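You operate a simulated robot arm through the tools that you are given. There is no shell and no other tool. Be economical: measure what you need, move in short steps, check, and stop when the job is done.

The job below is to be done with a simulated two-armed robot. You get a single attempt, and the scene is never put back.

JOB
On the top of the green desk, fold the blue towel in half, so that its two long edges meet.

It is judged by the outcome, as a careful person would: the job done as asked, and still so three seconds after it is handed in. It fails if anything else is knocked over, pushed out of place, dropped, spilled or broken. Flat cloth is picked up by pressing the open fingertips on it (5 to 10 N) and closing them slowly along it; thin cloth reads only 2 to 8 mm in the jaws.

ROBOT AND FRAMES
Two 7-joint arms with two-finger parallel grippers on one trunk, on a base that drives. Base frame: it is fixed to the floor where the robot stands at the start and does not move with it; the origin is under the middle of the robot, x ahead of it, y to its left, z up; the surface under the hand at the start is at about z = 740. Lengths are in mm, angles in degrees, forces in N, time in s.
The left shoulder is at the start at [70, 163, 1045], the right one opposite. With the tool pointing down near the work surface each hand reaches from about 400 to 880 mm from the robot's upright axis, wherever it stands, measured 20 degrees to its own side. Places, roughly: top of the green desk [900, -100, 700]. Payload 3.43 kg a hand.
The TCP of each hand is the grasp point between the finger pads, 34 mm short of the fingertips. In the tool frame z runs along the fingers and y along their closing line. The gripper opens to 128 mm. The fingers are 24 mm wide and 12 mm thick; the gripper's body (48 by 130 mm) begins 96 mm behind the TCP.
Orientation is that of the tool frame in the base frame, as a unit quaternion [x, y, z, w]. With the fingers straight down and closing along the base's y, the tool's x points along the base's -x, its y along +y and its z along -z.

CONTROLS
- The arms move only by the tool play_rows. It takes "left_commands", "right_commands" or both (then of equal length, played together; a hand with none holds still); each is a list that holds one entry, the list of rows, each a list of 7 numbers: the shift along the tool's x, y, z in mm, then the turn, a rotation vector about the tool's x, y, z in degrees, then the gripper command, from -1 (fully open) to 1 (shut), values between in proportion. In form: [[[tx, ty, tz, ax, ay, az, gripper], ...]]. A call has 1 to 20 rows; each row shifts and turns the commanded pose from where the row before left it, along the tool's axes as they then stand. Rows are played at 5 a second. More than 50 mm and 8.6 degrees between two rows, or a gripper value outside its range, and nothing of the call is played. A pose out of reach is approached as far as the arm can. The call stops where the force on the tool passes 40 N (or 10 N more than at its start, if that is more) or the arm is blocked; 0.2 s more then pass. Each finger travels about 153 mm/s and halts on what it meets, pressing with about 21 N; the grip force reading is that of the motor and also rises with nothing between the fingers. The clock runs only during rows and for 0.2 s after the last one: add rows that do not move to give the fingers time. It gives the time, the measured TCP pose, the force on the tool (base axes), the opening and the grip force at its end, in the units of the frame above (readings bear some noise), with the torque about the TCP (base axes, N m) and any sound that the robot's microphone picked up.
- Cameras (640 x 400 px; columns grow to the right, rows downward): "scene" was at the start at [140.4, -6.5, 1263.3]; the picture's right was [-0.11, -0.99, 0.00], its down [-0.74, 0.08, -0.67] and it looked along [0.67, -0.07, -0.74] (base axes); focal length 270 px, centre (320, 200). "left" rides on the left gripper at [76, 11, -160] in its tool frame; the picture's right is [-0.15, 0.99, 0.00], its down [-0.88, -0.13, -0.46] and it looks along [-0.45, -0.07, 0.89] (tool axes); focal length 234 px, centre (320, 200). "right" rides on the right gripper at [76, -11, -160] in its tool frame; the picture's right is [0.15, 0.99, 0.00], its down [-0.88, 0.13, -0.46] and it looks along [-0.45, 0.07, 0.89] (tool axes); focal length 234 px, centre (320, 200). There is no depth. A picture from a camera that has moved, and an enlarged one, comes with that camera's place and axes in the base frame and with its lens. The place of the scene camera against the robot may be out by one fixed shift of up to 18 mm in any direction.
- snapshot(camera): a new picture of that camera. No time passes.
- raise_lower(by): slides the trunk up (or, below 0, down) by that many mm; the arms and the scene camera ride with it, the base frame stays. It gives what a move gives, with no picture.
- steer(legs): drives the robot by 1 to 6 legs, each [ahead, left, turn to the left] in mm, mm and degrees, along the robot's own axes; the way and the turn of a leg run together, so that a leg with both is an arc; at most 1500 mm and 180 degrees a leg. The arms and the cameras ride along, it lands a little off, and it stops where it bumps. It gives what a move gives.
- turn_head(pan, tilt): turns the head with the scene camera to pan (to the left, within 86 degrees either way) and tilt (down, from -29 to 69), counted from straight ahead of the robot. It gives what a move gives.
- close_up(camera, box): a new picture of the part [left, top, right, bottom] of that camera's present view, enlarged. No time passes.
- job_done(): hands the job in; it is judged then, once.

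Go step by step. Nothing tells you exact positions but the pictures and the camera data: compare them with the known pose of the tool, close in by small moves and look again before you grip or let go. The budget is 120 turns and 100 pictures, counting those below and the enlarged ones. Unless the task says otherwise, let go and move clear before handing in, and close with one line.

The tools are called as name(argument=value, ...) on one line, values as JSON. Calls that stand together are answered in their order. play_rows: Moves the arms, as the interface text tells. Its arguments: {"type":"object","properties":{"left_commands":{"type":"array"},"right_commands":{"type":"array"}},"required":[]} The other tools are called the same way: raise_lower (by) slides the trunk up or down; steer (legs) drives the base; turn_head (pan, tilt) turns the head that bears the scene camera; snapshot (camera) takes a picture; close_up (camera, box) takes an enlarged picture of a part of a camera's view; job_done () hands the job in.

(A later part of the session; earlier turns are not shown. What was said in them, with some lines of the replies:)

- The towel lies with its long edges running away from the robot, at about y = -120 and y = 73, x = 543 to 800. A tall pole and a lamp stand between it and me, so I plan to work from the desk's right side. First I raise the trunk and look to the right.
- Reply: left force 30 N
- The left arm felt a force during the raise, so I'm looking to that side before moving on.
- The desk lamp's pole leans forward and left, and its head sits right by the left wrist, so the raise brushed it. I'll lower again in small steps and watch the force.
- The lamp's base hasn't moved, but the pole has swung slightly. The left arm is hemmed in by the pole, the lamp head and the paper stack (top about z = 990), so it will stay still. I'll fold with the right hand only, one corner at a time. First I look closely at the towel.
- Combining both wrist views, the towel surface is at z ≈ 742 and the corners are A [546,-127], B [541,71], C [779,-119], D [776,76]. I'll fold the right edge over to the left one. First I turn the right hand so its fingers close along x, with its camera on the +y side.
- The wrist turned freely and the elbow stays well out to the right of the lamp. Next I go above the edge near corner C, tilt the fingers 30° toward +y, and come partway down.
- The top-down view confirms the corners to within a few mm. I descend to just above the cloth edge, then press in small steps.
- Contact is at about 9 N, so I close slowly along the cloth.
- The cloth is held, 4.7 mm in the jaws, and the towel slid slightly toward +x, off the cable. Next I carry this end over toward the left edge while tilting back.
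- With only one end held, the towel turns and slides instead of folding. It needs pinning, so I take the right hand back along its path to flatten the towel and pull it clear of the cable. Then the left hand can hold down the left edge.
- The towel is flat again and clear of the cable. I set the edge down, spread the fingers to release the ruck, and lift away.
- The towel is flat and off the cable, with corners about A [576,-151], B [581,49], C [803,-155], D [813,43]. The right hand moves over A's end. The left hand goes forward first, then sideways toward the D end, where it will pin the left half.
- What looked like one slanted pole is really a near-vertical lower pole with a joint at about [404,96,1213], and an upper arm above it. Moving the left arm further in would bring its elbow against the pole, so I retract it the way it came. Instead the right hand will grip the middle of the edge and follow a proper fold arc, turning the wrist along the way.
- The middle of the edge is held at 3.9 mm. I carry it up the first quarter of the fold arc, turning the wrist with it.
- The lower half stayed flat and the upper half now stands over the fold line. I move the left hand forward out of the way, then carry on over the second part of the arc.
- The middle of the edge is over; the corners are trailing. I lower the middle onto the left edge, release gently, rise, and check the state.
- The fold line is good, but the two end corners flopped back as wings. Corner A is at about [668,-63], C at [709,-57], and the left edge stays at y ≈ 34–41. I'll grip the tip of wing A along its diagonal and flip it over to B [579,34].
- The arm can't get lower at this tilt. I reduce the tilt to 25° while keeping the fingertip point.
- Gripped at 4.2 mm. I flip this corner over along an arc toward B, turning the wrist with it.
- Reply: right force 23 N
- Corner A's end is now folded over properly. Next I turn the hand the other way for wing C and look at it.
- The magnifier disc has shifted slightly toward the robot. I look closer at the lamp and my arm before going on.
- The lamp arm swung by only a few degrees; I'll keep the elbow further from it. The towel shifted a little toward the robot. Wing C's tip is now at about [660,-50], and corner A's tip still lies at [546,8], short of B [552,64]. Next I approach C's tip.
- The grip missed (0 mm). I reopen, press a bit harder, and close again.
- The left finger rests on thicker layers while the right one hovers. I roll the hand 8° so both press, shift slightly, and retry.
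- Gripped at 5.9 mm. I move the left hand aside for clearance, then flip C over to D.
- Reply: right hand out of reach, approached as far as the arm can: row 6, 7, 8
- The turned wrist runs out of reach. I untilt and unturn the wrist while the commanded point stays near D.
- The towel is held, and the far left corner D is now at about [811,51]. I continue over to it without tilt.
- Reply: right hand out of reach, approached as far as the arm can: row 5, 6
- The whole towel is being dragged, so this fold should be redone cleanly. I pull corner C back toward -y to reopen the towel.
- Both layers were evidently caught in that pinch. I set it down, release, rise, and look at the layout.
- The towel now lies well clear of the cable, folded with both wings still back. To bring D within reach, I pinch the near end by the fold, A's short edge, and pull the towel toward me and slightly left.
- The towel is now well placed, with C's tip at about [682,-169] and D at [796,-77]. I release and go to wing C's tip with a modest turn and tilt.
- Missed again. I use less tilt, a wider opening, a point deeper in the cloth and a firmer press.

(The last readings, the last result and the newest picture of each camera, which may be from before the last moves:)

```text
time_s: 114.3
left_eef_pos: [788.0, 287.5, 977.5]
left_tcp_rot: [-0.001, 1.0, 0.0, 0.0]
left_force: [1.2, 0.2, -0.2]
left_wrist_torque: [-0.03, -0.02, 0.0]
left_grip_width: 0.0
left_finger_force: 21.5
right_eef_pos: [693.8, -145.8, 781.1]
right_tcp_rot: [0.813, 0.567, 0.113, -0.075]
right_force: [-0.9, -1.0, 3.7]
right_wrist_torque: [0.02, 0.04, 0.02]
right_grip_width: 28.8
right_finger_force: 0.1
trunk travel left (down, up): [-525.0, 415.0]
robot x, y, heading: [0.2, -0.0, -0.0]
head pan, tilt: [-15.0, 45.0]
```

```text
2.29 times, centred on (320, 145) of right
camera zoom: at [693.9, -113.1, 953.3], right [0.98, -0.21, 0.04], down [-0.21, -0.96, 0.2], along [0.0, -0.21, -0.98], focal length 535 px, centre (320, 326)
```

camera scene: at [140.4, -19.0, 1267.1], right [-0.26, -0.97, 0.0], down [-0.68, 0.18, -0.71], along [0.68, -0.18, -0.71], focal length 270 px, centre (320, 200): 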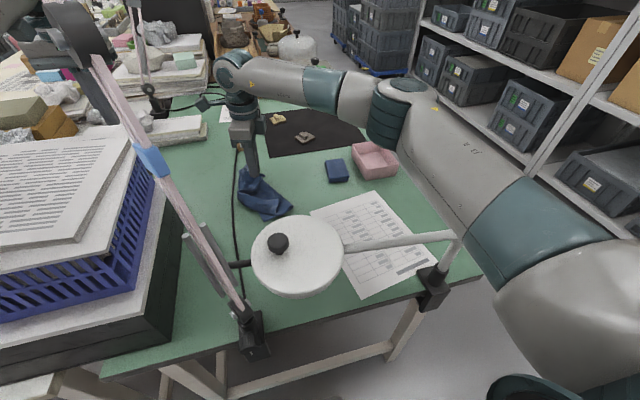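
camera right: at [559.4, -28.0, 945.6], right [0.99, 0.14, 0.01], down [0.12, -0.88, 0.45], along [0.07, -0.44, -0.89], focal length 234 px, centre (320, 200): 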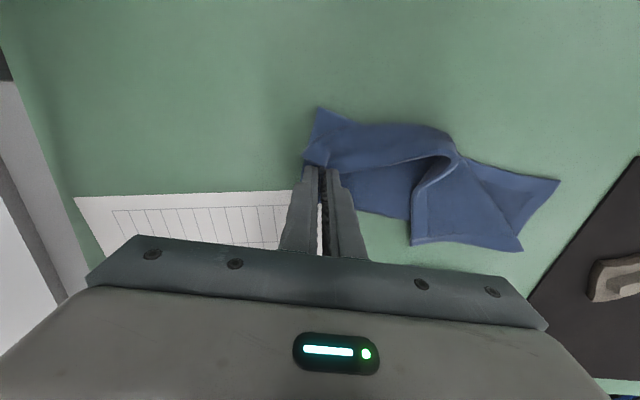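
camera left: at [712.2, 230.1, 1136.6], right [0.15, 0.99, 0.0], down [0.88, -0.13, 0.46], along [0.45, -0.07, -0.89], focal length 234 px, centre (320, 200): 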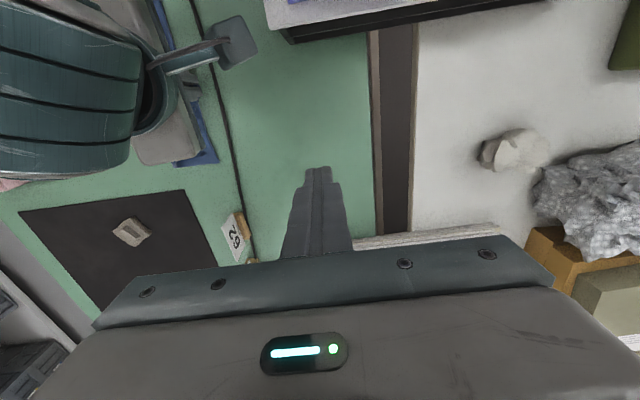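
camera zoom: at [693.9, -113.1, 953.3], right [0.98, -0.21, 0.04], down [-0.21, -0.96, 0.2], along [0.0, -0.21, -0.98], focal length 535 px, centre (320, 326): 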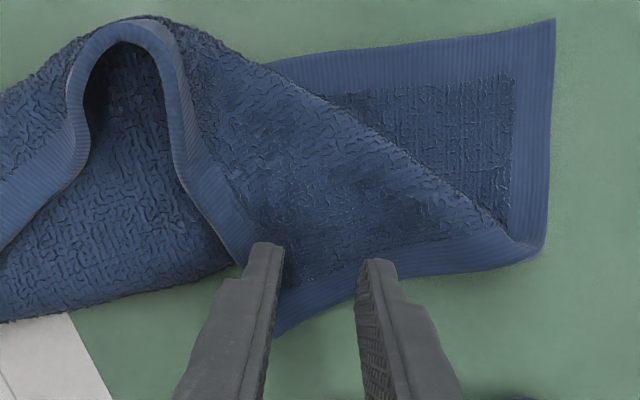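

play_rows(right_commands=[[[5.2, 0, -19.3, 0, 0, 0, 0.55], [0, 0, 0, 0, -7.5, 0, 0.5], [0, 0, 0, 0, -7.5, 0, 0.5], [0, 0, 0, 0, 0, -6.7, 0.5], [0, 0, 0, 0, 0, -6.7, 0.5], [0, 0, 0, 0, 0, -6.6, 0.5], [0, 0, 0, 0, 7.5, 0, 0.5], [0, 0, 0, 0, 7.5, 0, 0.5], [0, 0, 0, 0, 7.5, 0, 0.5], [0, 0, 0, 0, 7.5, 0, 0.5], [-11.5, 8, 10.7, 0, 0, 0, 0.5], [0, 0, 0, 0, 0, 0, 0.5]]])

close_up(camera="right", box=[180, 60, 460, 230])

```text
time_s: 116.9
left_eef_pos: [788.6, 285.8, 979.4]
left_tcp_rot: [-0.001, 1.0, 0.001, 0.0]
left_force: [-0.7, -0.5, -0.7]
left_wrist_torque: [0.01, 0.01, -0.01]
left_grip_width: 0.1
left_finger_force: 20.9
right_eef_pos: [700.9, -152.0, 783.9]
right_tcp_rot: [0.683, 0.682, 0.189, -0.182]
right_force: [0.0, 0.5, 0.4]
right_wrist_torque: [0.01, -0.01, -0.01]
right_grip_width: 31.7
right_finger_force: 0.2
trunk travel left (down, up): [-525.0, 415.0]
robot x, y, heading: [-2.6, -2.9, -0.1]
head pan, tilt: [-15.0, 45.0]
```

```text
2.29 times, centred on (320, 145) of right
camera zoom: at [689.4, -165.9, 959.9], right [0.99, 0.12, 0.08], down [0.13, -0.99, -0.05], along [0.08, 0.06, -1.0], focal length 535 px, centre (320, 326)
```

zoom: 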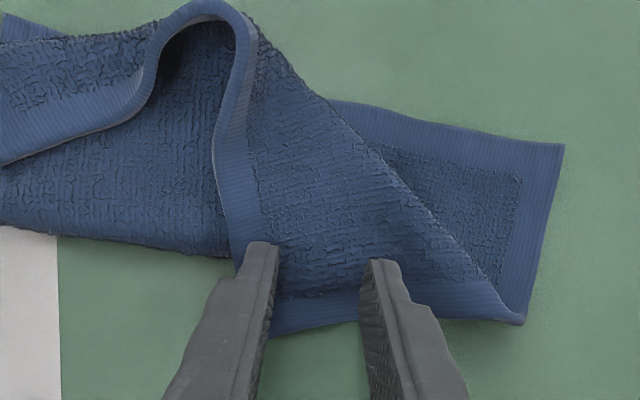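

play_rows(right_commands=[[[-2, 0, 3.5, 0, 0, 0, 0.5], [-1, 0, 1.7, 0, 0, 0, 0.5], [0, 0, 0, 0, 0, 0, 0.5], [-0.7, 0, 1.2, 0, 0, 0, 0.5], [0, 0, 0, 0, 0, 0, 0.5]]])

```text
time_s: 118.1
left_eef_pos: [787.6, 286.7, 979.7]
left_tcp_rot: [-0.001, 1.0, 0.0, 0.0]
left_force: [-0.2, -0.1, -1.4]
left_wrist_torque: [0.0, -0.03, -0.02]
left_grip_width: 0.1
left_finger_force: 20.9
right_eef_pos: [702.3, -150.3, 778.1]
right_tcp_rot: [0.684, 0.681, 0.189, -0.181]
right_force: [0.7, -1.0, 8.1]
right_wrist_torque: [0.03, 0.06, 0.01]
right_grip_width: 32.2
right_finger_force: 0.0
trunk travel left (down, up): [-525.0, 415.0]
robot x, y, heading: [3.8, -1.7, -0.1]
head pan, tilt: [-15.0, 45.0]
```

play_rows(right_commands=[[[-0.2, 0, 0.4, 0, 0, 0, 0.5], [0, 0, 0, 0, 0, 0, 0.56], [0, 0, 0, 0, 0, 0, 0.62], [0, 0, 0, 0, 0, 0, 0.68], [0, 0, 0, 0, 0, 0, 0.74], [0, 0, 0, 0, 0, 0, 0.8], [0, 0, 0, 0, 0, 0, 0.86], [0, 0, 0, 0, 0, 0, 0.92], [0, 0, 0, 0, 0, 0, 1], [0, 0, 0, 0, 0, 0, 1], [0, 0, 0, 0, 0, 0, 1]]])

```text
time_s: 120.5
left_eef_pos: [787.3, 286.7, 979.3]
left_tcp_rot: [-0.001, 1.0, 0.0, 0.0]
left_force: [-0.2, -0.7, 0.0]
left_wrist_torque: [0.01, 0.01, -0.01]
left_grip_width: 0.1
left_finger_force: 21.3
right_eef_pos: [701.3, -150.4, 776.8]
right_tcp_rot: [0.683, 0.682, 0.189, -0.182]
right_force: [-1.3, 0.9, 14.0]
right_wrist_torque: [0.11, 0.05, 0.04]
right_grip_width: 3.8
right_finger_force: 21.5
trunk travel left (down, up): [-525.0, 415.0]
robot x, y, heading: [0.8, 0.6, -0.0]
head pan, tilt: [-15.0, 45.0]
```

Gripped at 3.8 mm, a single layer. Now I flip C toward D at about [800,-63], keeping the wrist within reach.

play_rows(right_commands=[[[14.9, 9.4, -7.6, 0, -3, 0, 1], [14.5, 9.4, -8.4, 0, -3, 0, 1], [13.2, 9.4, -7.3, 0, -3, 0, 1], [11.7, 9.4, -5.1, 0, -3, 0, 1], [10.2, 9.4, -2, 0, -3, 0, 1], [8.8, 9.4, 2.4, 0, -3, 0, 1], [7.9, 9.4, 6.8, 0, -3, 0, 1], [7.4, 9.4, 11.3, 0, -3, 0, 1], [7.6, 9.4, 14.9, 0, -3, 0, 1], [8.4, 9.4, 13.5, 0, -3, 0, 1], [0, 0, 0, 0, 0, 0, 1]]])

snapshot(camera="right")

```text
time_s: 122.9
left_eef_pos: [788.7, 285.3, 978.8]
left_tcp_rot: [-0.001, 1.0, 0.0, 0.0]
left_force: [-0.4, 0.7, 0.0]
left_wrist_torque: [0.01, 0.01, -0.01]
left_grip_width: 0.2
left_finger_force: 20.5
right_eef_pos: [796.2, -59.6, 789.7]
right_tcp_rot: [0.71, 0.704, 0.006, 0.0]
right_force: [-0.8, -0.2, 0.1]
right_wrist_torque: [0.02, 0.03, 0.02]
right_grip_width: 3.5
right_finger_force: 21.0
trunk travel left (down, up): [-525.0, 415.0]
robot x, y, heading: [-4.1, 0.4, 0.1]
head pan, tilt: [-15.0, 45.0]
```

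```text
12 pictures are left
camera right: at [785.3, 15.9, 948.7], right [0.99, 0.14, 0.01], down [0.12, -0.88, 0.45], along [0.07, -0.45, -0.89], focal length 234 px, centre (320, 200)
```

right: 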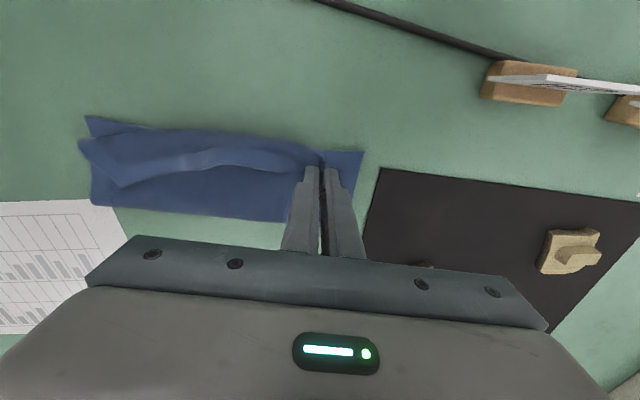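

Excellent: the far half is folding over. D now reads [833,-35], so I continue a little further in +x and +y and lower.

play_rows(right_commands=[[[4, 8, -3, 0, 0, 0, 1], [4, 9, 0, 0, 0, 0, 1], [4, 9, 3, 0, 0, 0, 1], [0, 0, 6, 0, 0, 0, 1], [0, 0, 3, 0, 0, 0, 1], [0, 0, 0, 0, 0, 0, 1]]])

snapshot(camera="right")

```text
time_s: 124.3
left_eef_pos: [787.9, 286.4, 979.0]
left_tcp_rot: [-0.001, 1.0, 0.0, 0.0]
left_force: [0.4, -0.7, -0.6]
left_wrist_torque: [0.02, 0.0, 0.01]
left_grip_width: 0.1
left_finger_force: 22.0
right_eef_pos: [815.1, -51.0, 783.1]
right_tcp_rot: [0.709, 0.705, 0.006, 0.0]
right_force: [1.0, 0.0, 12.3]
right_wrist_torque: [-0.01, 0.02, 0.01]
right_grip_width: 3.5
right_finger_force: 20.8
right hand out of reach, approached as far as the arm can: row 3
trunk travel left (down, up): [-525.0, 415.0]
robot x, y, heading: [3.5, -1.4, 0.0]
head pan, tilt: [-15.0, 45.0]
```

```text
11 pictures are left
camera right: at [804.3, 25.3, 942.8], right [0.99, 0.14, 0.01], down [0.12, -0.88, 0.45], along [0.07, -0.44, -0.89], focal length 234 px, centre (320, 200)
```

right: 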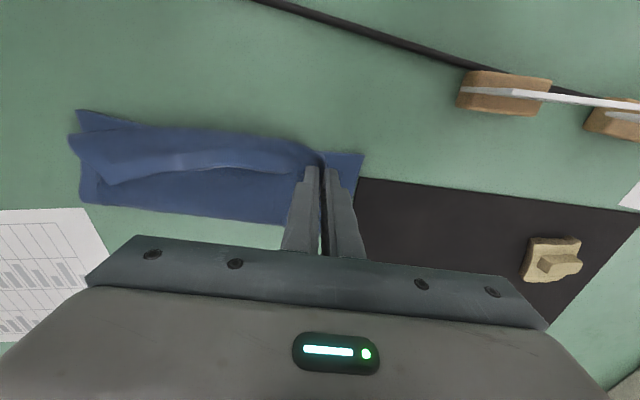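

play_rows(right_commands=[[[0, 0, 0, 0, 0, 0, 0.9], [0, 0, 0, 0, 0, 0, 0.8], [0, 0, 0, 0, 0, 0, 0.7], [0, 0, 0, 0, 0, 0, 0.6], [0, 0, -15, 0, 0, 0, 0.6], [0, -10, -40, 0, 0, 0, 0.6], [-20, -40, -40, 0, 0, 0, 0.6], [-20, -40, -20, 0, 0, 0, 0.6], [0, -20, 0, 0, 0, 0, 0.6], [0, 0, 0, 0, 0, 0, 0.6]]])

close_up(camera="right", box=[170, 40, 490, 240])

```text
refused: row 7 steps farther than a row can; nothing moved
```

```text
2.00 times, centred on (330, 140) of right
camera zoom: at [804.3, 25.3, 942.8], right [0.99, 0.14, 0.01], down [0.12, -0.88, 0.45], along [0.07, -0.44, -0.89], focal length 468 px, centre (300, 320)
```

zoom: 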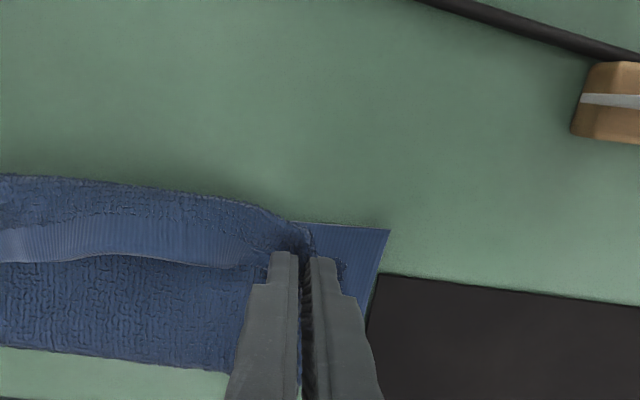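

play_rows(right_commands=[[[0, 0, 0, 0, 0, 0, 0.9], [0, 0, 0, 0, 0, 0, 0.8], [0, 0, 0, 0, 0, 0, 0.7], [0, 0, 0, 0, 0, 0, 0.6], [0, 0, -15, 0, 0, 0, 0.6], [0, -10, -40, 0, 0, 0, 0.6], [0, -20, -40, 0, 0, 0, 0.6], [-10, -40, -20, 0, 0, 0, 0.6], [-20, -40, 0, 0, 0, 0, 0.6], [0, 0, 0, 0, 0, 0, 0.6]]])

close_up(camera="right", box=[170, 40, 490, 240])

```text
time_s: 126.5
left_eef_pos: [788.2, 287.3, 976.5]
left_tcp_rot: [-0.002, 1.0, -0.001, -0.001]
left_force: [0.0, 0.7, 0.1]
left_wrist_torque: [-0.04, 0.03, 0.03]
left_grip_width: 0.0
left_finger_force: 20.9
right_eef_pos: [705.0, -78.5, 893.6]
right_tcp_rot: [0.709, 0.705, 0.004, 0.0]
right_force: [0.1, 0.0, -0.2]
right_wrist_torque: [-0.02, -0.02, -0.02]
right_grip_width: 25.4
right_finger_force: 0.3
trunk travel left (down, up): [-525.0, 415.0]
robot x, y, heading: [1.0, 2.8, -0.1]
head pan, tilt: [-15.0, 45.0]
```

```text
2.00 times, centred on (330, 140) of right
camera zoom: at [694.1, -3.0, 1053.1], right [0.99, 0.14, 0.01], down [0.12, -0.88, 0.45], along [0.07, -0.45, -0.89], focal length 468 px, centre (300, 320)
```

zoom: 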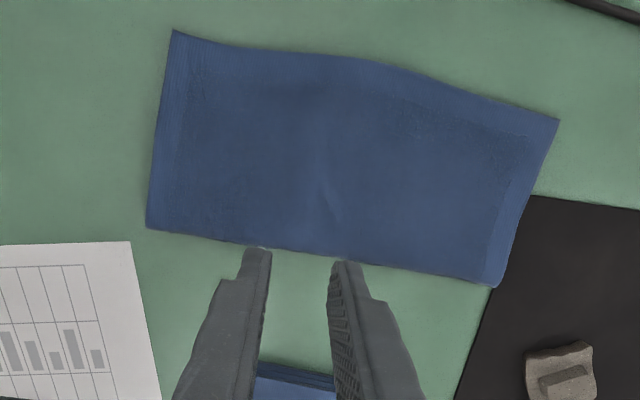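

The towel relaxed into what looks like a clean half-fold, about 236 × 115 mm. I look closely at the edges to check that they meet.

close_up(camera="right", box=[235, 45, 345, 165])

close_up(camera="right", box=[340, 55, 460, 190])

```text
3.33 times, centred on (290, 105) of right
camera zoom: at [694.1, -3.0, 1053.1], right [0.99, 0.14, 0.01], down [0.12, -0.88, 0.45], along [0.07, -0.45, -0.89], focal length 781 px, centre (420, 517)
```

zoom: 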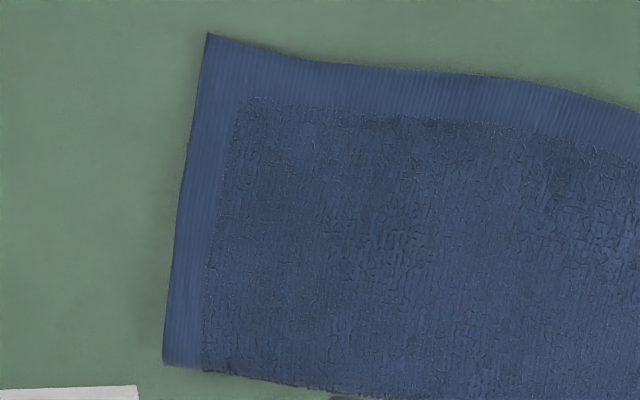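

```text
2.96 times, centred on (400, 122) of right
camera zoom: at [694.1, -3.0, 1053.1], right [0.99, 0.14, 0.01], down [0.12, -0.88, 0.45], along [0.07, -0.45, -0.89], focal length 694 px, centre (83, 430)
```

zoom: 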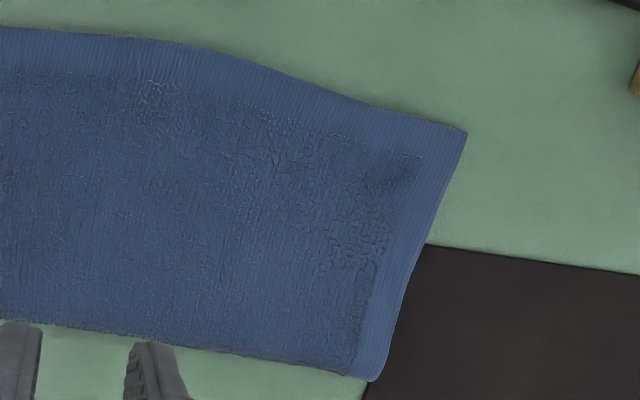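

The bottom edge is the fold and the top layer covers everything, but at about 112 mm it's wider than half of 197, so its free edge overhangs the lower one by roughly 25 mm. I'll press the open fingertips on that overhanging hem and ease it back toward the fold.

play_rows(right_commands=[[[40, 0, 0, 0, 0, 0, 0], [40, 0, 0, 0, 0, 0, -0.53], [0, 0, 40, 0, 0, 0, -0.53], [0, 0, 40, 0, 0, 0, -0.53], [0, 0, 26, 0, 0, 0, -0.53], [0, 0, 5, 0, 0, 0, -0.53], [0, 0, 0, 0, 0, 0, -0.53]]])

```text
time_s: 128.1
left_eef_pos: [787.5, 286.3, 978.9]
left_tcp_rot: [-0.002, 1.0, 0.0, 0.0]
left_force: [0.1, 0.2, -0.3]
left_wrist_torque: [0.04, -0.02, -0.03]
left_grip_width: 0.1
left_finger_force: 20.3
right_eef_pos: [705.5, -0.3, 785.6]
right_tcp_rot: [0.709, 0.705, 0.006, 0.0]
right_force: [0.6, 0.9, 0.0]
right_wrist_torque: [-0.04, 0.01, -0.02]
right_grip_width: 97.9
right_finger_force: 0.0
trunk travel left (down, up): [-525.0, 415.0]
robot x, y, heading: [1.4, -0.2, 0.1]
head pan, tilt: [-15.0, 45.0]
```

play_rows(right_commands=[[[0, 0, 4, 0, 0, 0, -0.53], [0, 0, 2, 0, 0, 0, -0.53], [0, 0, 0, 0, 0, 0, -0.53], [0, 0, 0, 0, 0, 0, -0.53]]])

```text
time_s: 129.1
left_eef_pos: [788.7, 286.4, 978.3]
left_tcp_rot: [0.0, 1.0, 0.0, 0.001]
left_force: [0.5, -0.1, -0.7]
left_wrist_torque: [0.02, 0.02, 0.01]
left_grip_width: 0.0
left_finger_force: 21.0
right_eef_pos: [705.1, 0.9, 779.7]
right_tcp_rot: [0.71, 0.705, 0.006, 0.001]
right_force: [-0.1, 0.2, 1.1]
right_wrist_torque: [0.01, 0.02, 0.01]
right_grip_width: 98.0
right_finger_force: 0.0
trunk travel left (down, up): [-525.0, 415.0]
robot x, y, heading: [-2.7, -0.6, -0.0]
head pan, tilt: [-15.0, 45.0]
```

play_rows(right_commands=[[[0, 0, 1.2, 0, 0, 0, -0.53], [0, 0, 0, 0, 0, 0, -0.53]]])

```text
time_s: 129.7
left_eef_pos: [788.6, 286.0, 977.6]
left_tcp_rot: [-0.001, 1.0, 0.0, 0.0]
left_force: [1.2, -0.8, -0.3]
left_wrist_torque: [0.0, 0.01, 0.02]
left_grip_width: 0.0
left_finger_force: 20.8
right_eef_pos: [705.9, 0.5, 777.8]
right_tcp_rot: [0.708, 0.706, 0.006, 0.0]
right_force: [0.0, -0.2, 3.0]
right_wrist_torque: [-0.02, 0.08, 0.01]
right_grip_width: 98.1
right_finger_force: 0.2
trunk travel left (down, up): [-525.0, 415.0]
robot x, y, heading: [-1.2, 1.0, -0.1]
head pan, tilt: [-15.0, 45.0]
```

play_rows(right_commands=[[[0, 0, 0.8, 0, 0, 0, -0.53], [-4, 0, 0, 0, 0, 0, -0.53], [-5, 0, 0, 0, 0, 0, -0.53], [-5, 0, 0, 0, 0, 0, -0.53], [-5, 0, 0, 0, 0, 0, -0.53], [-5, 0, 0, 0, 0, 0, -0.53], [0, 0, 0, 0, 0, 0, -0.53]]])

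snapshot(camera="right")

```text
time_s: 131.3
left_eef_pos: [787.8, 286.2, 978.6]
left_tcp_rot: [0.0, 1.0, 0.0, -0.001]
left_force: [0.6, -0.4, -0.1]
left_wrist_torque: [0.0, 0.0, 0.01]
left_grip_width: 0.0
left_finger_force: 21.3
right_eef_pos: [704.9, -22.2, 777.2]
right_tcp_rot: [0.709, 0.705, 0.006, 0.001]
right_force: [1.4, 3.4, 14.1]
right_wrist_torque: [0.06, 0.46, -0.1]
right_grip_width: 97.5
right_finger_force: 0.1
trunk travel left (down, up): [-525.0, 415.0]
robot x, y, heading: [0.4, 3.9, -0.1]
head pan, tilt: [-15.0, 45.0]
```

```text
6 pictures are left
camera right: at [693.9, 52.8, 937.1], right [0.99, 0.14, 0.01], down [0.12, -0.88, 0.45], along [0.07, -0.44, -0.89], focal length 234 px, centre (320, 200)
```

right: 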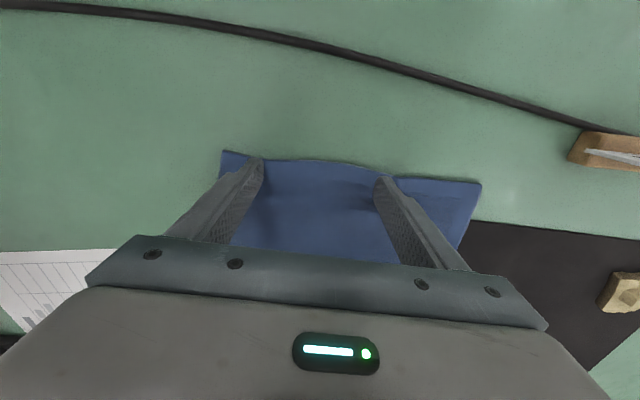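

play_rows(right_commands=[[[0, 0, -5, 0, 0, 0, -0.53], [0, 0, -40, 0, 0, 0, -0.53], [0, 0, -45, 0, 0, 0, -0.2], [-35, 0, -25, 0, 0, 0, 0.3], [-30, 0, 0, 0, 0, 0, 0.6], [0, 0, 0, 0, 0, 0, 0.6]]])

close_up(camera="right", box=[170, 40, 490, 240])

```text
time_s: 132.7
left_eef_pos: [788.1, 287.5, 978.3]
left_tcp_rot: [-0.002, 1.0, 0.0, 0.0]
left_force: [-0.4, -0.7, 0.5]
left_wrist_torque: [0.02, -0.01, -0.02]
left_grip_width: 0.0
left_finger_force: 20.9
right_eef_pos: [703.2, -89.7, 890.1]
right_tcp_rot: [0.708, 0.706, 0.006, 0.0]
right_force: [0.2, -0.4, 0.2]
right_wrist_torque: [0.01, 0.02, 0.01]
right_grip_width: 25.8
right_finger_force: 0.1
trunk travel left (down, up): [-525.0, 415.0]
robot x, y, heading: [3.0, -0.2, -0.2]
head pan, tilt: [-15.0, 45.0]
```

```text
2.00 times, centred on (330, 140) of right
camera zoom: at [693.0, -13.5, 1049.9], right [0.99, 0.14, 0.01], down [0.12, -0.88, 0.45], along [0.07, -0.45, -0.89], focal length 468 px, centre (300, 320)
```

zoom: 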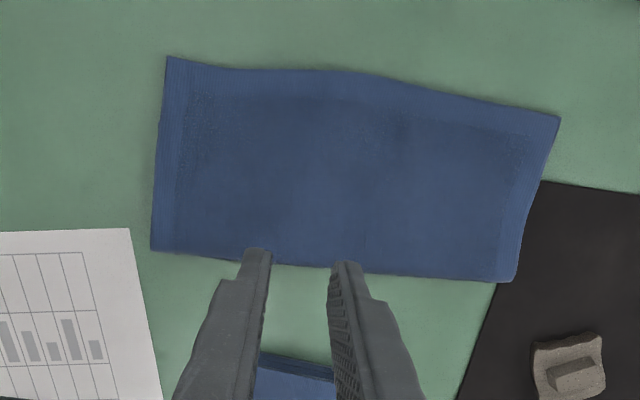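

The pressing just slid the whole towel; contact height confirms the overhang is a single layer. I'll pinch the middle of that overhanging hem, lift the top layer back toward the fold, and lay it again about 25 mm shorter.

play_rows(right_commands=[[[37, 16, 0, 0, 0, 0, 0.5], [36, 16, 0, 0, 0, 0, 0.5], [0, 0, 40, 0, 0, 0, 0.5], [0, 0, 40, 0, 0, 0, 0.5], [0, 0, 28, 0, 0, 0, 0.5], [0, 0, 3, 0, 0, 0, 0.5], [0, 0, 0, 0, 0, 0, 0.5], [0, 0, 0, 0, 0, 0, 0.5]]])

close_up(camera="right", box=[200, 80, 440, 240])

```text
time_s: 134.5
left_eef_pos: [788.0, 286.7, 977.7]
left_tcp_rot: [-0.001, 1.0, 0.0, -0.001]
left_force: [0.4, 0.2, -0.4]
left_wrist_torque: [-0.03, 0.01, -0.03]
left_grip_width: 0.0
left_finger_force: 21.0
right_eef_pos: [737.4, -15.6, 779.0]
right_tcp_rot: [0.709, 0.705, 0.005, 0.001]
right_force: [0.2, 0.5, 1.1]
right_wrist_torque: [0.01, 0.0, -0.01]
right_grip_width: 32.2
right_finger_force: 0.0
trunk travel left (down, up): [-525.0, 415.0]
robot x, y, heading: [-0.9, 1.2, 0.2]
head pan, tilt: [-15.0, 45.0]
```

```text
2.50 times, centred on (320, 160) of right
camera zoom: at [727.2, 59.7, 939.4], right [0.99, 0.14, 0.01], down [0.12, -0.88, 0.45], along [0.07, -0.45, -0.89], focal length 585 px, centre (320, 300)
```

zoom: 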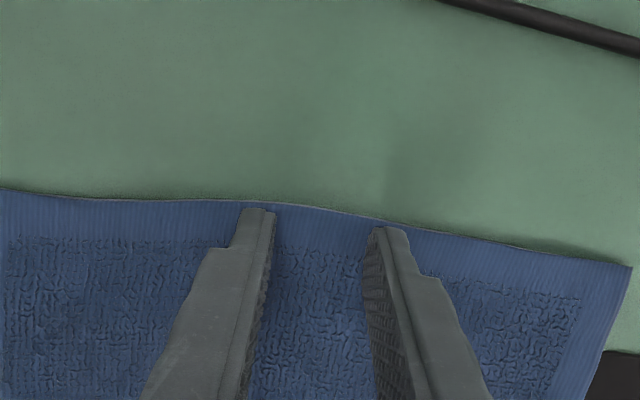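

play_rows(right_commands=[[[0, 0, 1.5, 0, 0, 0, 0.5], [0, 0, 0, 0, 0, 0, 0.5], [0, 0, 0.8, 0, 0, 0, 0.5], [0, 0, 0, 0, 0, 0, 0.5]]])

```text
time_s: 135.5
left_eef_pos: [787.3, 286.8, 978.0]
left_tcp_rot: [0.0, 1.0, 0.0, 0.0]
left_force: [0.0, -0.7, -0.9]
left_wrist_torque: [0.01, -0.01, 0.06]
left_grip_width: 0.0
left_finger_force: 21.0
right_eef_pos: [737.6, -14.9, 778.6]
right_tcp_rot: [0.709, 0.705, 0.006, 0.0]
right_force: [1.1, -0.9, 3.1]
right_wrist_torque: [0.01, -0.02, 0.01]
right_grip_width: 32.0
right_finger_force: 0.1
trunk travel left (down, up): [-525.0, 415.0]
robot x, y, heading: [4.3, -2.9, 0.3]
head pan, tilt: [-15.0, 45.0]
```

play_rows(right_commands=[[[0, 0, 1.2, 0, 0, 0, 0.5], [0, 0, 0, 0, 0, 0, 0.5], [0, 0, 0, 0, 0, 0, 0.5]]])

```text
time_s: 136.3
left_eef_pos: [789.1, 286.5, 978.7]
left_tcp_rot: [-0.001, 1.0, 0.0, 0.0]
left_force: [0.4, -0.5, 0.9]
left_wrist_torque: [0.03, -0.04, -0.02]
left_grip_width: 0.2
left_finger_force: 20.6
right_eef_pos: [737.9, -14.9, 777.7]
right_tcp_rot: [0.708, 0.706, 0.005, 0.001]
right_force: [1.6, -1.1, 7.0]
right_wrist_torque: [-0.06, 0.0, 0.04]
right_grip_width: 31.8
right_finger_force: 0.1
trunk travel left (down, up): [-525.0, 415.0]
robot x, y, heading: [3.6, 1.6, 0.0]
head pan, tilt: [-15.0, 45.0]
```

Contact torque suggests the lower edge lies just under the inner part of the fingers, so the overhang is now only about 10–15 mm and the earlier drag did help. I won't refold; I'll just nudge the near end of the hem back a little.

play_rows(right_commands=[[[0, 0, -10, 0, 0, 0, 0.5], [0, -33, 0, 0, 0, 0, 0.6], [-1, -33, 0, 0, 0, 0, 0.6], [-1, -30, 0, 0, 0, 0, 0.6], [0, 0, 8, 0, 0, 0, 0.6], [0, 0, 2, 0, 0, 0, 0.6], [0, 0, 0, 0, 0, 0, 0.6]]])

```text
time_s: 137.9
left_eef_pos: [788.4, 287.0, 978.7]
left_tcp_rot: [-0.001, 1.0, 0.0, 0.0]
left_force: [-0.5, 0.9, 0.0]
left_wrist_torque: [-0.01, 0.01, -0.02]
left_grip_width: 0.0
left_finger_force: 20.6
right_eef_pos: [642.2, -17.1, 776.7]
right_tcp_rot: [0.709, 0.705, 0.006, 0.001]
right_force: [-1.0, 0.5, 5.2]
right_wrist_torque: [-0.02, 0.05, 0.0]
right_grip_width: 25.6
right_finger_force: 0.1
trunk travel left (down, up): [-525.0, 415.0]
robot x, y, heading: [-3.4, -0.7, -0.0]
head pan, tilt: [-15.0, 45.0]
```

play_rows(right_commands=[[[-4, 0, 0.3, 0, 0, 0, 0.6], [-5, 0, 0, 0, 0, 0, 0.6], [-5, 0, 0, 0, 0, 0, 0.6], [0, 0, 0, 0, 0, 0, 0.6], [0, 0, -8, 0, 0, 0, 0.6], [0, 10, -40, 0, 0, 0, 0.6], [0, 20, -40, 0, 0, 0, 0.6], [-30, 30, -20, 0, 0, 0, 0.6], [-30, 0, 0, 0, 0, 0, 0.6], [0, 0, 0, 0, 0, 0, 0.6]]])

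close_up(camera="right", box=[170, 40, 490, 240])

```text
time_s: 140.1
left_eef_pos: [788.1, 288.1, 978.8]
left_tcp_rot: [0.0, 1.0, -0.001, 0.0]
left_force: [0.3, 0.6, 0.2]
left_wrist_torque: [-0.01, -0.02, -0.02]
left_grip_width: 0.0
left_finger_force: 21.2
right_eef_pos: [702.3, -90.1, 883.8]
right_tcp_rot: [0.708, 0.706, 0.005, 0.0]
right_force: [-0.1, 0.8, 0.0]
right_wrist_torque: [-0.02, 0.0, 0.0]
right_grip_width: 25.6
right_finger_force: 0.1
trunk travel left (down, up): [-525.0, 415.0]
robot x, y, heading: [-3.0, -3.8, 0.1]
head pan, tilt: [-15.0, 45.0]
```

```text
2.00 times, centred on (330, 140) of right
camera zoom: at [690.3, -14.3, 1043.1], right [0.99, 0.14, 0.01], down [0.12, -0.88, 0.45], along [0.07, -0.45, -0.89], focal length 468 px, centre (300, 320)
```

zoom: 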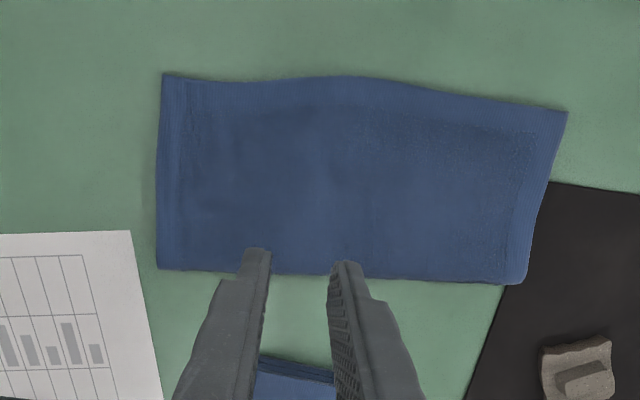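

The far ends match well, but the near end of the hem still overhangs by about 20 mm. I'll pinch the hem near that corner, lift it back toward the fold, and lay it about 24 mm shorter.

play_rows(right_commands=[[[30, -29, 0, 0, 0, 0, 0.5], [30, -29, 0, 0, 0, 0, 0.5], [0, 0, 40, 0, 0, 0, 0.5], [0, 0, 40, 0, 0, 0, 0.5], [0, 0, 20, 0, 0, 0, 0.5], [0, 0, 5, 0, 0, 0, 0.5], [0, 0, 0, 0, 0, 0, 0.5], [0, 0, 0, 0, 0, 0, 0.5]]])

```text
time_s: 141.9
left_eef_pos: [787.8, 287.2, 978.1]
left_tcp_rot: [-0.001, 1.0, 0.0, 0.0]
left_force: [0.5, 0.0, -0.1]
left_wrist_torque: [-0.01, 0.01, 0.01]
left_grip_width: 0.0
left_finger_force: 21.2
right_eef_pos: [644.5, -31.6, 778.5]
right_tcp_rot: [0.709, 0.705, 0.006, 0.001]
right_force: [0.2, -0.2, 1.4]
right_wrist_torque: [-0.02, 0.0, 0.0]
right_grip_width: 32.0
right_finger_force: 0.1
trunk travel left (down, up): [-525.0, 415.0]
robot x, y, heading: [-0.6, 1.4, 0.1]
head pan, tilt: [-15.0, 45.0]
```

play_rows(right_commands=[[[0, 0, 1.5, 0, 0, 0, 0.5], [0, 0, 0, 0, 0, 0, 0.5], [0, 0, 0.7, 0, 0, 0, 0.5], [0, 0, 0, 0, 0, 0, 0.5]]])

```text
time_s: 142.9
left_eef_pos: [788.9, 286.3, 978.5]
left_tcp_rot: [-0.001, 1.0, 0.0, 0.0]
left_force: [-0.9, -0.4, 0.6]
left_wrist_torque: [-0.02, -0.02, 0.01]
left_grip_width: 0.2
left_finger_force: 20.6
right_eef_pos: [645.3, -32.6, 777.5]
right_tcp_rot: [0.709, 0.705, 0.006, 0.002]
right_force: [1.5, 0.7, 11.3]
right_wrist_torque: [-0.06, 0.0, -0.03]
right_grip_width: 31.8
right_finger_force: 0.1
trunk travel left (down, up): [-525.0, 415.0]
robot x, y, heading: [-1.7, -1.3, 0.2]
head pan, tilt: [-15.0, 45.0]
```

play_rows(right_commands=[[[0, 0, -4, 0, 0, 0, 0.5], [5, 0, 0, 0, 0, 0, 0.5], [0, 0, 4, 0, 0, 0, 0.5], [0, 0, 0, 0, 0, 0, 0.5], [0, 0, 0, 0, 0, 0, 0.56], [0, 0, 0, 0, 0, 0, 0.62], [0, 0, 0, 0, 0, 0, 0.68], [0, 0, 0, 0, 0, 0, 0.74], [0, 0, 0, 0, 0, 0, 0.8], [0, 0, 0, 0, 0, 0, 0.86], [0, 0, 0, 0, 0, 0, 0.92], [0, 0, 0, 0, 0, 0, 1], [0, 0, 0, 0, 0, 0, 1], [0, 0, 0, 0, 0, 0, 1]]])

```text
time_s: 145.9
left_eef_pos: [786.9, 286.2, 979.2]
left_tcp_rot: [-0.001, 1.0, 0.0, 0.001]
left_force: [0.4, -0.3, -0.1]
left_wrist_torque: [0.01, 0.0, -0.02]
left_grip_width: 0.0
left_finger_force: 20.6
right_eef_pos: [644.9, -26.4, 776.7]
right_tcp_rot: [0.709, 0.705, 0.006, 0.0]
right_force: [-0.6, 0.9, 9.3]
right_wrist_torque: [-0.01, -0.03, -0.02]
right_grip_width: 4.2
right_finger_force: 21.1
trunk travel left (down, up): [-525.0, 415.0]
robot x, y, heading: [2.1, -0.1, -0.1]
head pan, tilt: [-15.0, 45.0]
```

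Gripped at 4.2 mm. Now the lift-back arc, then re-lay.

play_rows(right_commands=[[[-7.9, 0, -13.9, 0, 4, 0, 1], [-7.8, 0, -13.8, 0, 4, 0, 1], [-9.2, 0, -12.9, 0, 4, 0, 1], [-9.1, 0, -12.9, 0, 4, 0, 1], [-9.5, 0, -11.3, 0, 4, 0, 1], [-9.4, 0, -11.2, 0, 4, 0, 1], [-8.5, 0, -9.4, 0, 3, 0, 1], [-8.5, 0, -9.4, 0, 3, 0, 1], [-6.7, 0, -5.5, 0, 2, 0, 1], [-6.6, 0, -5.4, 0, 2, 0, 1], [3.6, 0, 5.4, 0, -2, 0, 1], [3.6, 0, 5.3, 0, -2, 0, 1], [5.2, 0, 10.2, 0, -3, 0, 1], [5.2, 0, 10.1, 0, -3, 0, 1], [5.6, 0, 12.6, 0, -4, 0, 1], [5.5, 0, 12.5, 0, -4, 0, 1], [5.1, 0, 12.4, 0, -4, 0, 1], [5.1, 0, 12.4, 0, -4, 0, 1], [3.6, 0, 9.4, 0, -4, 0, 1], [3.5, 0, 9.4, 0, -4, 0, 1]]])

snapshot(camera="right")

```text
time_s: 150.1
left_eef_pos: [786.0, 285.8, 980.2]
left_tcp_rot: [0.0, 1.0, 0.0, 0.001]
left_force: [-0.4, -0.1, -0.5]
left_wrist_torque: [-0.02, -0.03, -0.01]
left_grip_width: 0.0
left_finger_force: 21.3
right_eef_pos: [643.4, -55.5, 780.8]
right_tcp_rot: [0.71, 0.704, 0.007, 0.003]
right_force: [2.3, -2.2, 18.5]
right_wrist_torque: [-0.28, -0.25, 0.01]
right_grip_width: 4.1
right_finger_force: 21.0
trunk travel left (down, up): [-525.0, 415.0]
robot x, y, heading: [1.0, -2.3, -0.0]
head pan, tilt: [-15.0, 45.0]
```

```text
2 pictures are left
camera right: at [632.2, 19.4, 940.7], right [0.99, 0.14, 0.02], down [0.12, -0.88, 0.45], along [0.08, -0.45, -0.89], focal length 234 px, centre (320, 200)
```

right: 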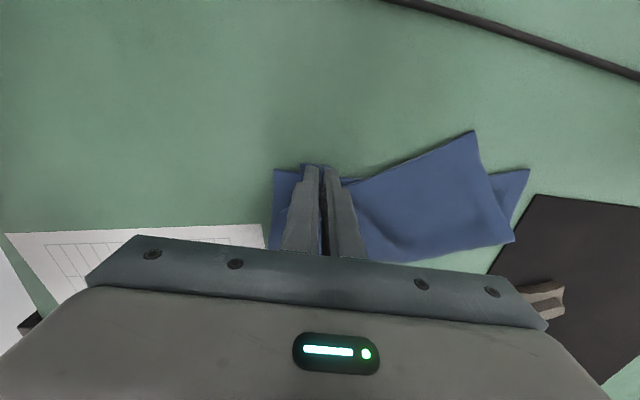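

play_rows(right_commands=[[[0, 0, -2, 0, 0, 0, 1], [0, 0, 0, 0, 0, 0, 0.9], [0, 0, 0, 0, 0, 0, 0.8], [0, 0, 0, 0, 0, 0, 0.7], [0, 0, 0, 0, 0, 0, 0.6], [0, 0, 0, 0, 0, 0, 0.45], [0, 0, -15, 0, 0, 0, 0.45], [0, 10, -40, 0, 0, 0, 0.45], [0, 20, -40, 0, 0, 0, 0.6], [-20, 35, -10, 0, 0, 0, 0.6], [-25, 0, 0, 0, 0, 0, 0.6], [0, 0, 0, 0, 0, 0, 0.6], [0, 0, 0, 0, 0, 0, 0.6]]])

close_up(camera="right", box=[170, 40, 490, 240])

```text
time_s: 152.9
left_eef_pos: [789.5, 286.7, 977.9]
left_tcp_rot: [0.0, 1.0, 0.0, 0.001]
left_force: [-0.1, 0.1, -0.2]
left_wrist_torque: [0.0, -0.02, -0.02]
left_grip_width: 0.0
left_finger_force: 20.9
right_eef_pos: [708.4, -100.7, 884.7]
right_tcp_rot: [0.709, 0.705, 0.006, 0.0]
right_force: [0.1, 0.4, -0.6]
right_wrist_torque: [-0.03, -0.01, -0.01]
right_grip_width: 25.7
right_finger_force: 0.3
trunk travel left (down, up): [-525.0, 415.0]
robot x, y, heading: [-0.6, -2.5, -0.1]
head pan, tilt: [-15.0, 45.0]
```

```text
2.00 times, centred on (330, 140) of right
camera zoom: at [697.1, -24.7, 1044.6], right [0.99, 0.14, 0.01], down [0.12, -0.88, 0.45], along [0.07, -0.44, -0.89], focal length 468 px, centre (300, 320)
```

zoom: 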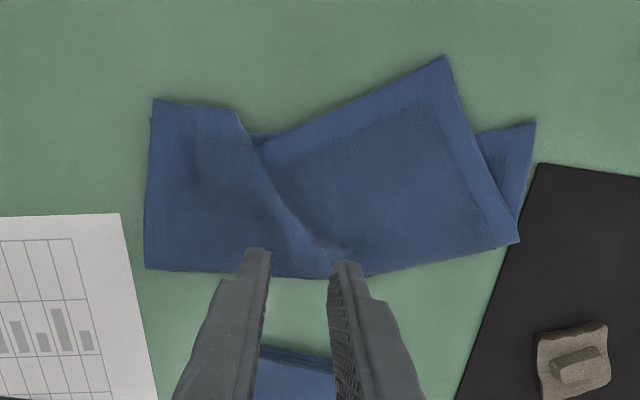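

The near end now lines up; a pleat in the middle has swung the far corner C to [777,1], while D is at [842,-26]. C's tip lies on the bare desk as a single layer, so I pinch it and pull it straight out to D, which should take the pleat out.

play_rows(right_commands=[[[28, 18, 0, 0, 0, 0, 0.56], [28, 18, 0, 0, 0, 0, 0.56], [28, 17.6, 0, 0, 0, 0, 0.56], [0, 0, 40, 0, 0, 0, 0.56], [0, 0, 40, 0, 0, 0, 0.56], [0, 0, 22, 0, 0, 0, 0.56], [0, 0, 4, 0, 0, 0, 0.56], [0, 0, 0, 0, 0, 0, 0.56], [0, 0, 0, 0, 0, 0, 0.56]]])

```text
time_s: 154.9
left_eef_pos: [787.8, 286.5, 978.3]
left_tcp_rot: [-0.001, 1.0, -0.001, 0.0]
left_force: [0.7, -1.2, -0.3]
left_wrist_torque: [-0.02, -0.01, 0.01]
left_grip_width: 0.0
left_finger_force: 21.3
right_eef_pos: [762.8, -16.1, 779.9]
right_tcp_rot: [0.709, 0.705, 0.006, 0.0]
right_force: [-0.3, -0.5, 0.4]
right_wrist_torque: [0.0, -0.03, 0.05]
right_grip_width: 28.2
right_finger_force: 0.0
trunk travel left (down, up): [-525.0, 415.0]
robot x, y, heading: [0.5, -1.3, 0.0]
head pan, tilt: [-15.0, 45.0]
```

play_rows(right_commands=[[[0, 0, 2, 0, 0, 0, 0.56], [0, 0, 0, 0, 0, 0, 0.56], [0, 0, 1, 0, 0, 0, 0.56], [0, 0, 0, 0, 0, 0, 0.56]]])

```text
time_s: 155.9
left_eef_pos: [787.5, 285.8, 978.9]
left_tcp_rot: [-0.001, 1.0, 0.0, -0.001]
left_force: [0.0, -0.1, -0.6]
left_wrist_torque: [0.0, -0.01, -0.02]
left_grip_width: 0.0
left_finger_force: 21.3
right_eef_pos: [762.3, -16.5, 777.4]
right_tcp_rot: [0.709, 0.705, 0.006, 0.001]
right_force: [1.9, 0.7, 7.3]
right_wrist_torque: [-0.01, -0.03, 0.02]
right_grip_width: 28.3
right_finger_force: 0.2
trunk travel left (down, up): [-525.0, 415.0]
robot x, y, heading: [0.7, -0.4, 0.1]
head pan, tilt: [-15.0, 45.0]
```

play_rows(right_commands=[[[0, 0, 0.7, 0, 0, 0, 0.56], [0, 0, 0, 0, 0, 0, 0.61], [0, 0, 0, 0, 0, 0, 0.66], [0, 0, 0, 0, 0, 0, 0.71], [0, 0, 0, 0, 0, 0, 0.76], [0, 0, 0, 0, 0, 0, 0.81], [0, 0, 0, 0, 0, 0, 0.86], [0, 0, 0, 0, 0, 0, 0.92], [0, 0, 0, 0, 0, 0, 1], [0, 0, 0, 0, 0, 0, 1], [0, 0, 0, 0, 0, 0, 1]]])

```text
time_s: 158.3
left_eef_pos: [786.4, 286.9, 979.2]
left_tcp_rot: [0.0, 1.0, 0.0, 0.002]
left_force: [-0.4, -0.9, -0.3]
left_wrist_torque: [0.0, 0.01, 0.02]
left_grip_width: 0.0
left_finger_force: 21.3
right_eef_pos: [762.8, -17.0, 776.6]
right_tcp_rot: [0.709, 0.705, 0.006, 0.001]
right_force: [0.1, 0.0, 16.6]
right_wrist_torque: [-0.12, -0.02, 0.0]
right_grip_width: 3.6
right_finger_force: 20.9
trunk travel left (down, up): [-525.0, 415.0]
robot x, y, heading: [0.2, -2.7, -0.0]
head pan, tilt: [-15.0, 45.0]
```

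Gripped at 3.6 mm. I lift slightly and draw the corner out to D, then lower and release with the fingers spreading.

play_rows(right_commands=[[[0, 0, -10, 0, 0, 0, 1], [-3.4, 7.5, -8, 0, 0, 0, 1], [-3.4, 7.5, 0, 0, 0, 0, 1], [-3.4, 7.5, 0, 0, 0, 0, 1], [-3.4, 7.5, 0, 0, 0, 0, 1], [-3.4, 7.5, 0, 0, 0, 0, 1], [-3.4, 7.5, 0, 0, 0, 0, 1], [-3.4, 7.5, 0, 0, 0, 0, 1], [-3.4, 7.5, 4, 0, 0, 0, 1], [0, 0, 6, 0, 0, 0, 1], [0, 0, 0, 0, 0, 0, 1], [0, 0, 0, 0, 0, 0, 1]]])

```text
time_s: 160.9
left_eef_pos: [788.4, 285.6, 978.0]
left_tcp_rot: [-0.001, 1.0, 0.0, -0.001]
left_force: [0.2, 0.3, 0.2]
left_wrist_torque: [0.01, -0.03, -0.03]
left_grip_width: 0.0
left_finger_force: 20.4
right_eef_pos: [815.8, -46.4, 782.6]
right_tcp_rot: [0.709, 0.705, 0.006, 0.001]
right_force: [-0.4, 0.0, 1.0]
right_wrist_torque: [-0.02, 0.03, 0.0]
right_grip_width: 3.5
right_finger_force: 21.8
right hand out of reach, approached as far as the arm can: row 9
trunk travel left (down, up): [-525.0, 415.0]
robot x, y, heading: [0.1, -3.6, -0.0]
head pan, tilt: [-15.0, 45.0]
```

play_rows(right_commands=[[[0, 0, 0, 0, 0, 0, 0.9], [0, 0, 0, 0, 0, 0, 0.8], [0, 0, 0, 0, 0, 0, 0.7], [0, 0, 0, 0, 0, 0, 0.56], [0, 0, -15, 0, 0, 0, 0.56], [0, -10, -40, 0, 0, 0, 0.56], [0, -20, -40, 0, 0, 0, 0.6], [-20, -40, -10, 0, 0, 0, 0.6], [-30, -36, 0, 0, 0, 0, 0.6], [0, 0, 0, 0, 0, 0, 0.6], [0, 0, 0, 0, 0, 0, 0.6]]])

close_up(camera="right", box=[170, 40, 490, 240])

```text
time_s: 163.3
left_eef_pos: [788.3, 285.6, 979.2]
left_tcp_rot: [-0.001, 1.0, 0.0, 0.0]
left_force: [-0.3, -0.3, 0.6]
left_wrist_torque: [0.03, -0.02, -0.02]
left_grip_width: 0.1
left_finger_force: 21.0
right_eef_pos: [709.6, -96.8, 886.1]
right_tcp_rot: [0.709, 0.705, 0.005, 0.001]
right_force: [0.3, 0.3, 0.0]
right_wrist_torque: [0.02, 0.0, 0.0]
right_grip_width: 25.4
right_finger_force: 0.0
trunk travel left (down, up): [-525.0, 415.0]
robot x, y, heading: [1.9, 2.9, -0.1]
head pan, tilt: [-15.0, 45.0]
```

```text
2.00 times, centred on (330, 140) of right
camera zoom: at [698.0, -21.1, 1046.2], right [0.99, 0.14, 0.01], down [0.12, -0.88, 0.45], along [0.07, -0.44, -0.89], focal length 468 px, centre (300, 320)
```

zoom: 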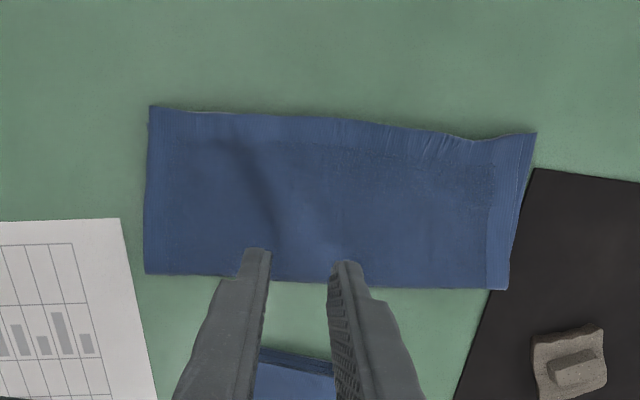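

The towel is now folded flat to half its width, with the two long edges together. I lift the hand clear and hand in.

play_rows(right_commands=[[[0, 0, -30, 0, 0, 0, 0.6], [0, 0, -30, 0, 0, 0, 0.6], [0, 0, 0, 0, 0, 0, 0.6]]])

job_done()

```text
time_s: 164.1
left_eef_pos: [788.8, 285.9, 977.7]
left_tcp_rot: [-0.001, 1.0, 0.0, -0.001]
left_force: [0.4, -0.5, -0.5]
left_wrist_torque: [0.02, 0.04, 0.0]
left_grip_width: 0.0
left_finger_force: 21.0
right_eef_pos: [709.6, -97.5, 947.3]
right_tcp_rot: [0.709, 0.705, 0.004, 0.0]
right_force: [-0.5, 0.0, -0.7]
right_wrist_torque: [-0.02, 0.0, -0.01]
right_grip_width: 25.4
right_finger_force: 0.1
trunk travel left (down, up): [-525.0, 415.0]
robot x, y, heading: [-1.3, -0.4, -0.2]
head pan, tilt: [-15.0, 45.0]
```

```text
The job is handed in.
```

The blue towel is folded in half on the green desk with its long edges together, but my arms nudged two lamps slightly along the way: the desk lamp's pole swung a little, and the magnifier lamp turned a few degrees. I didn't put either back.
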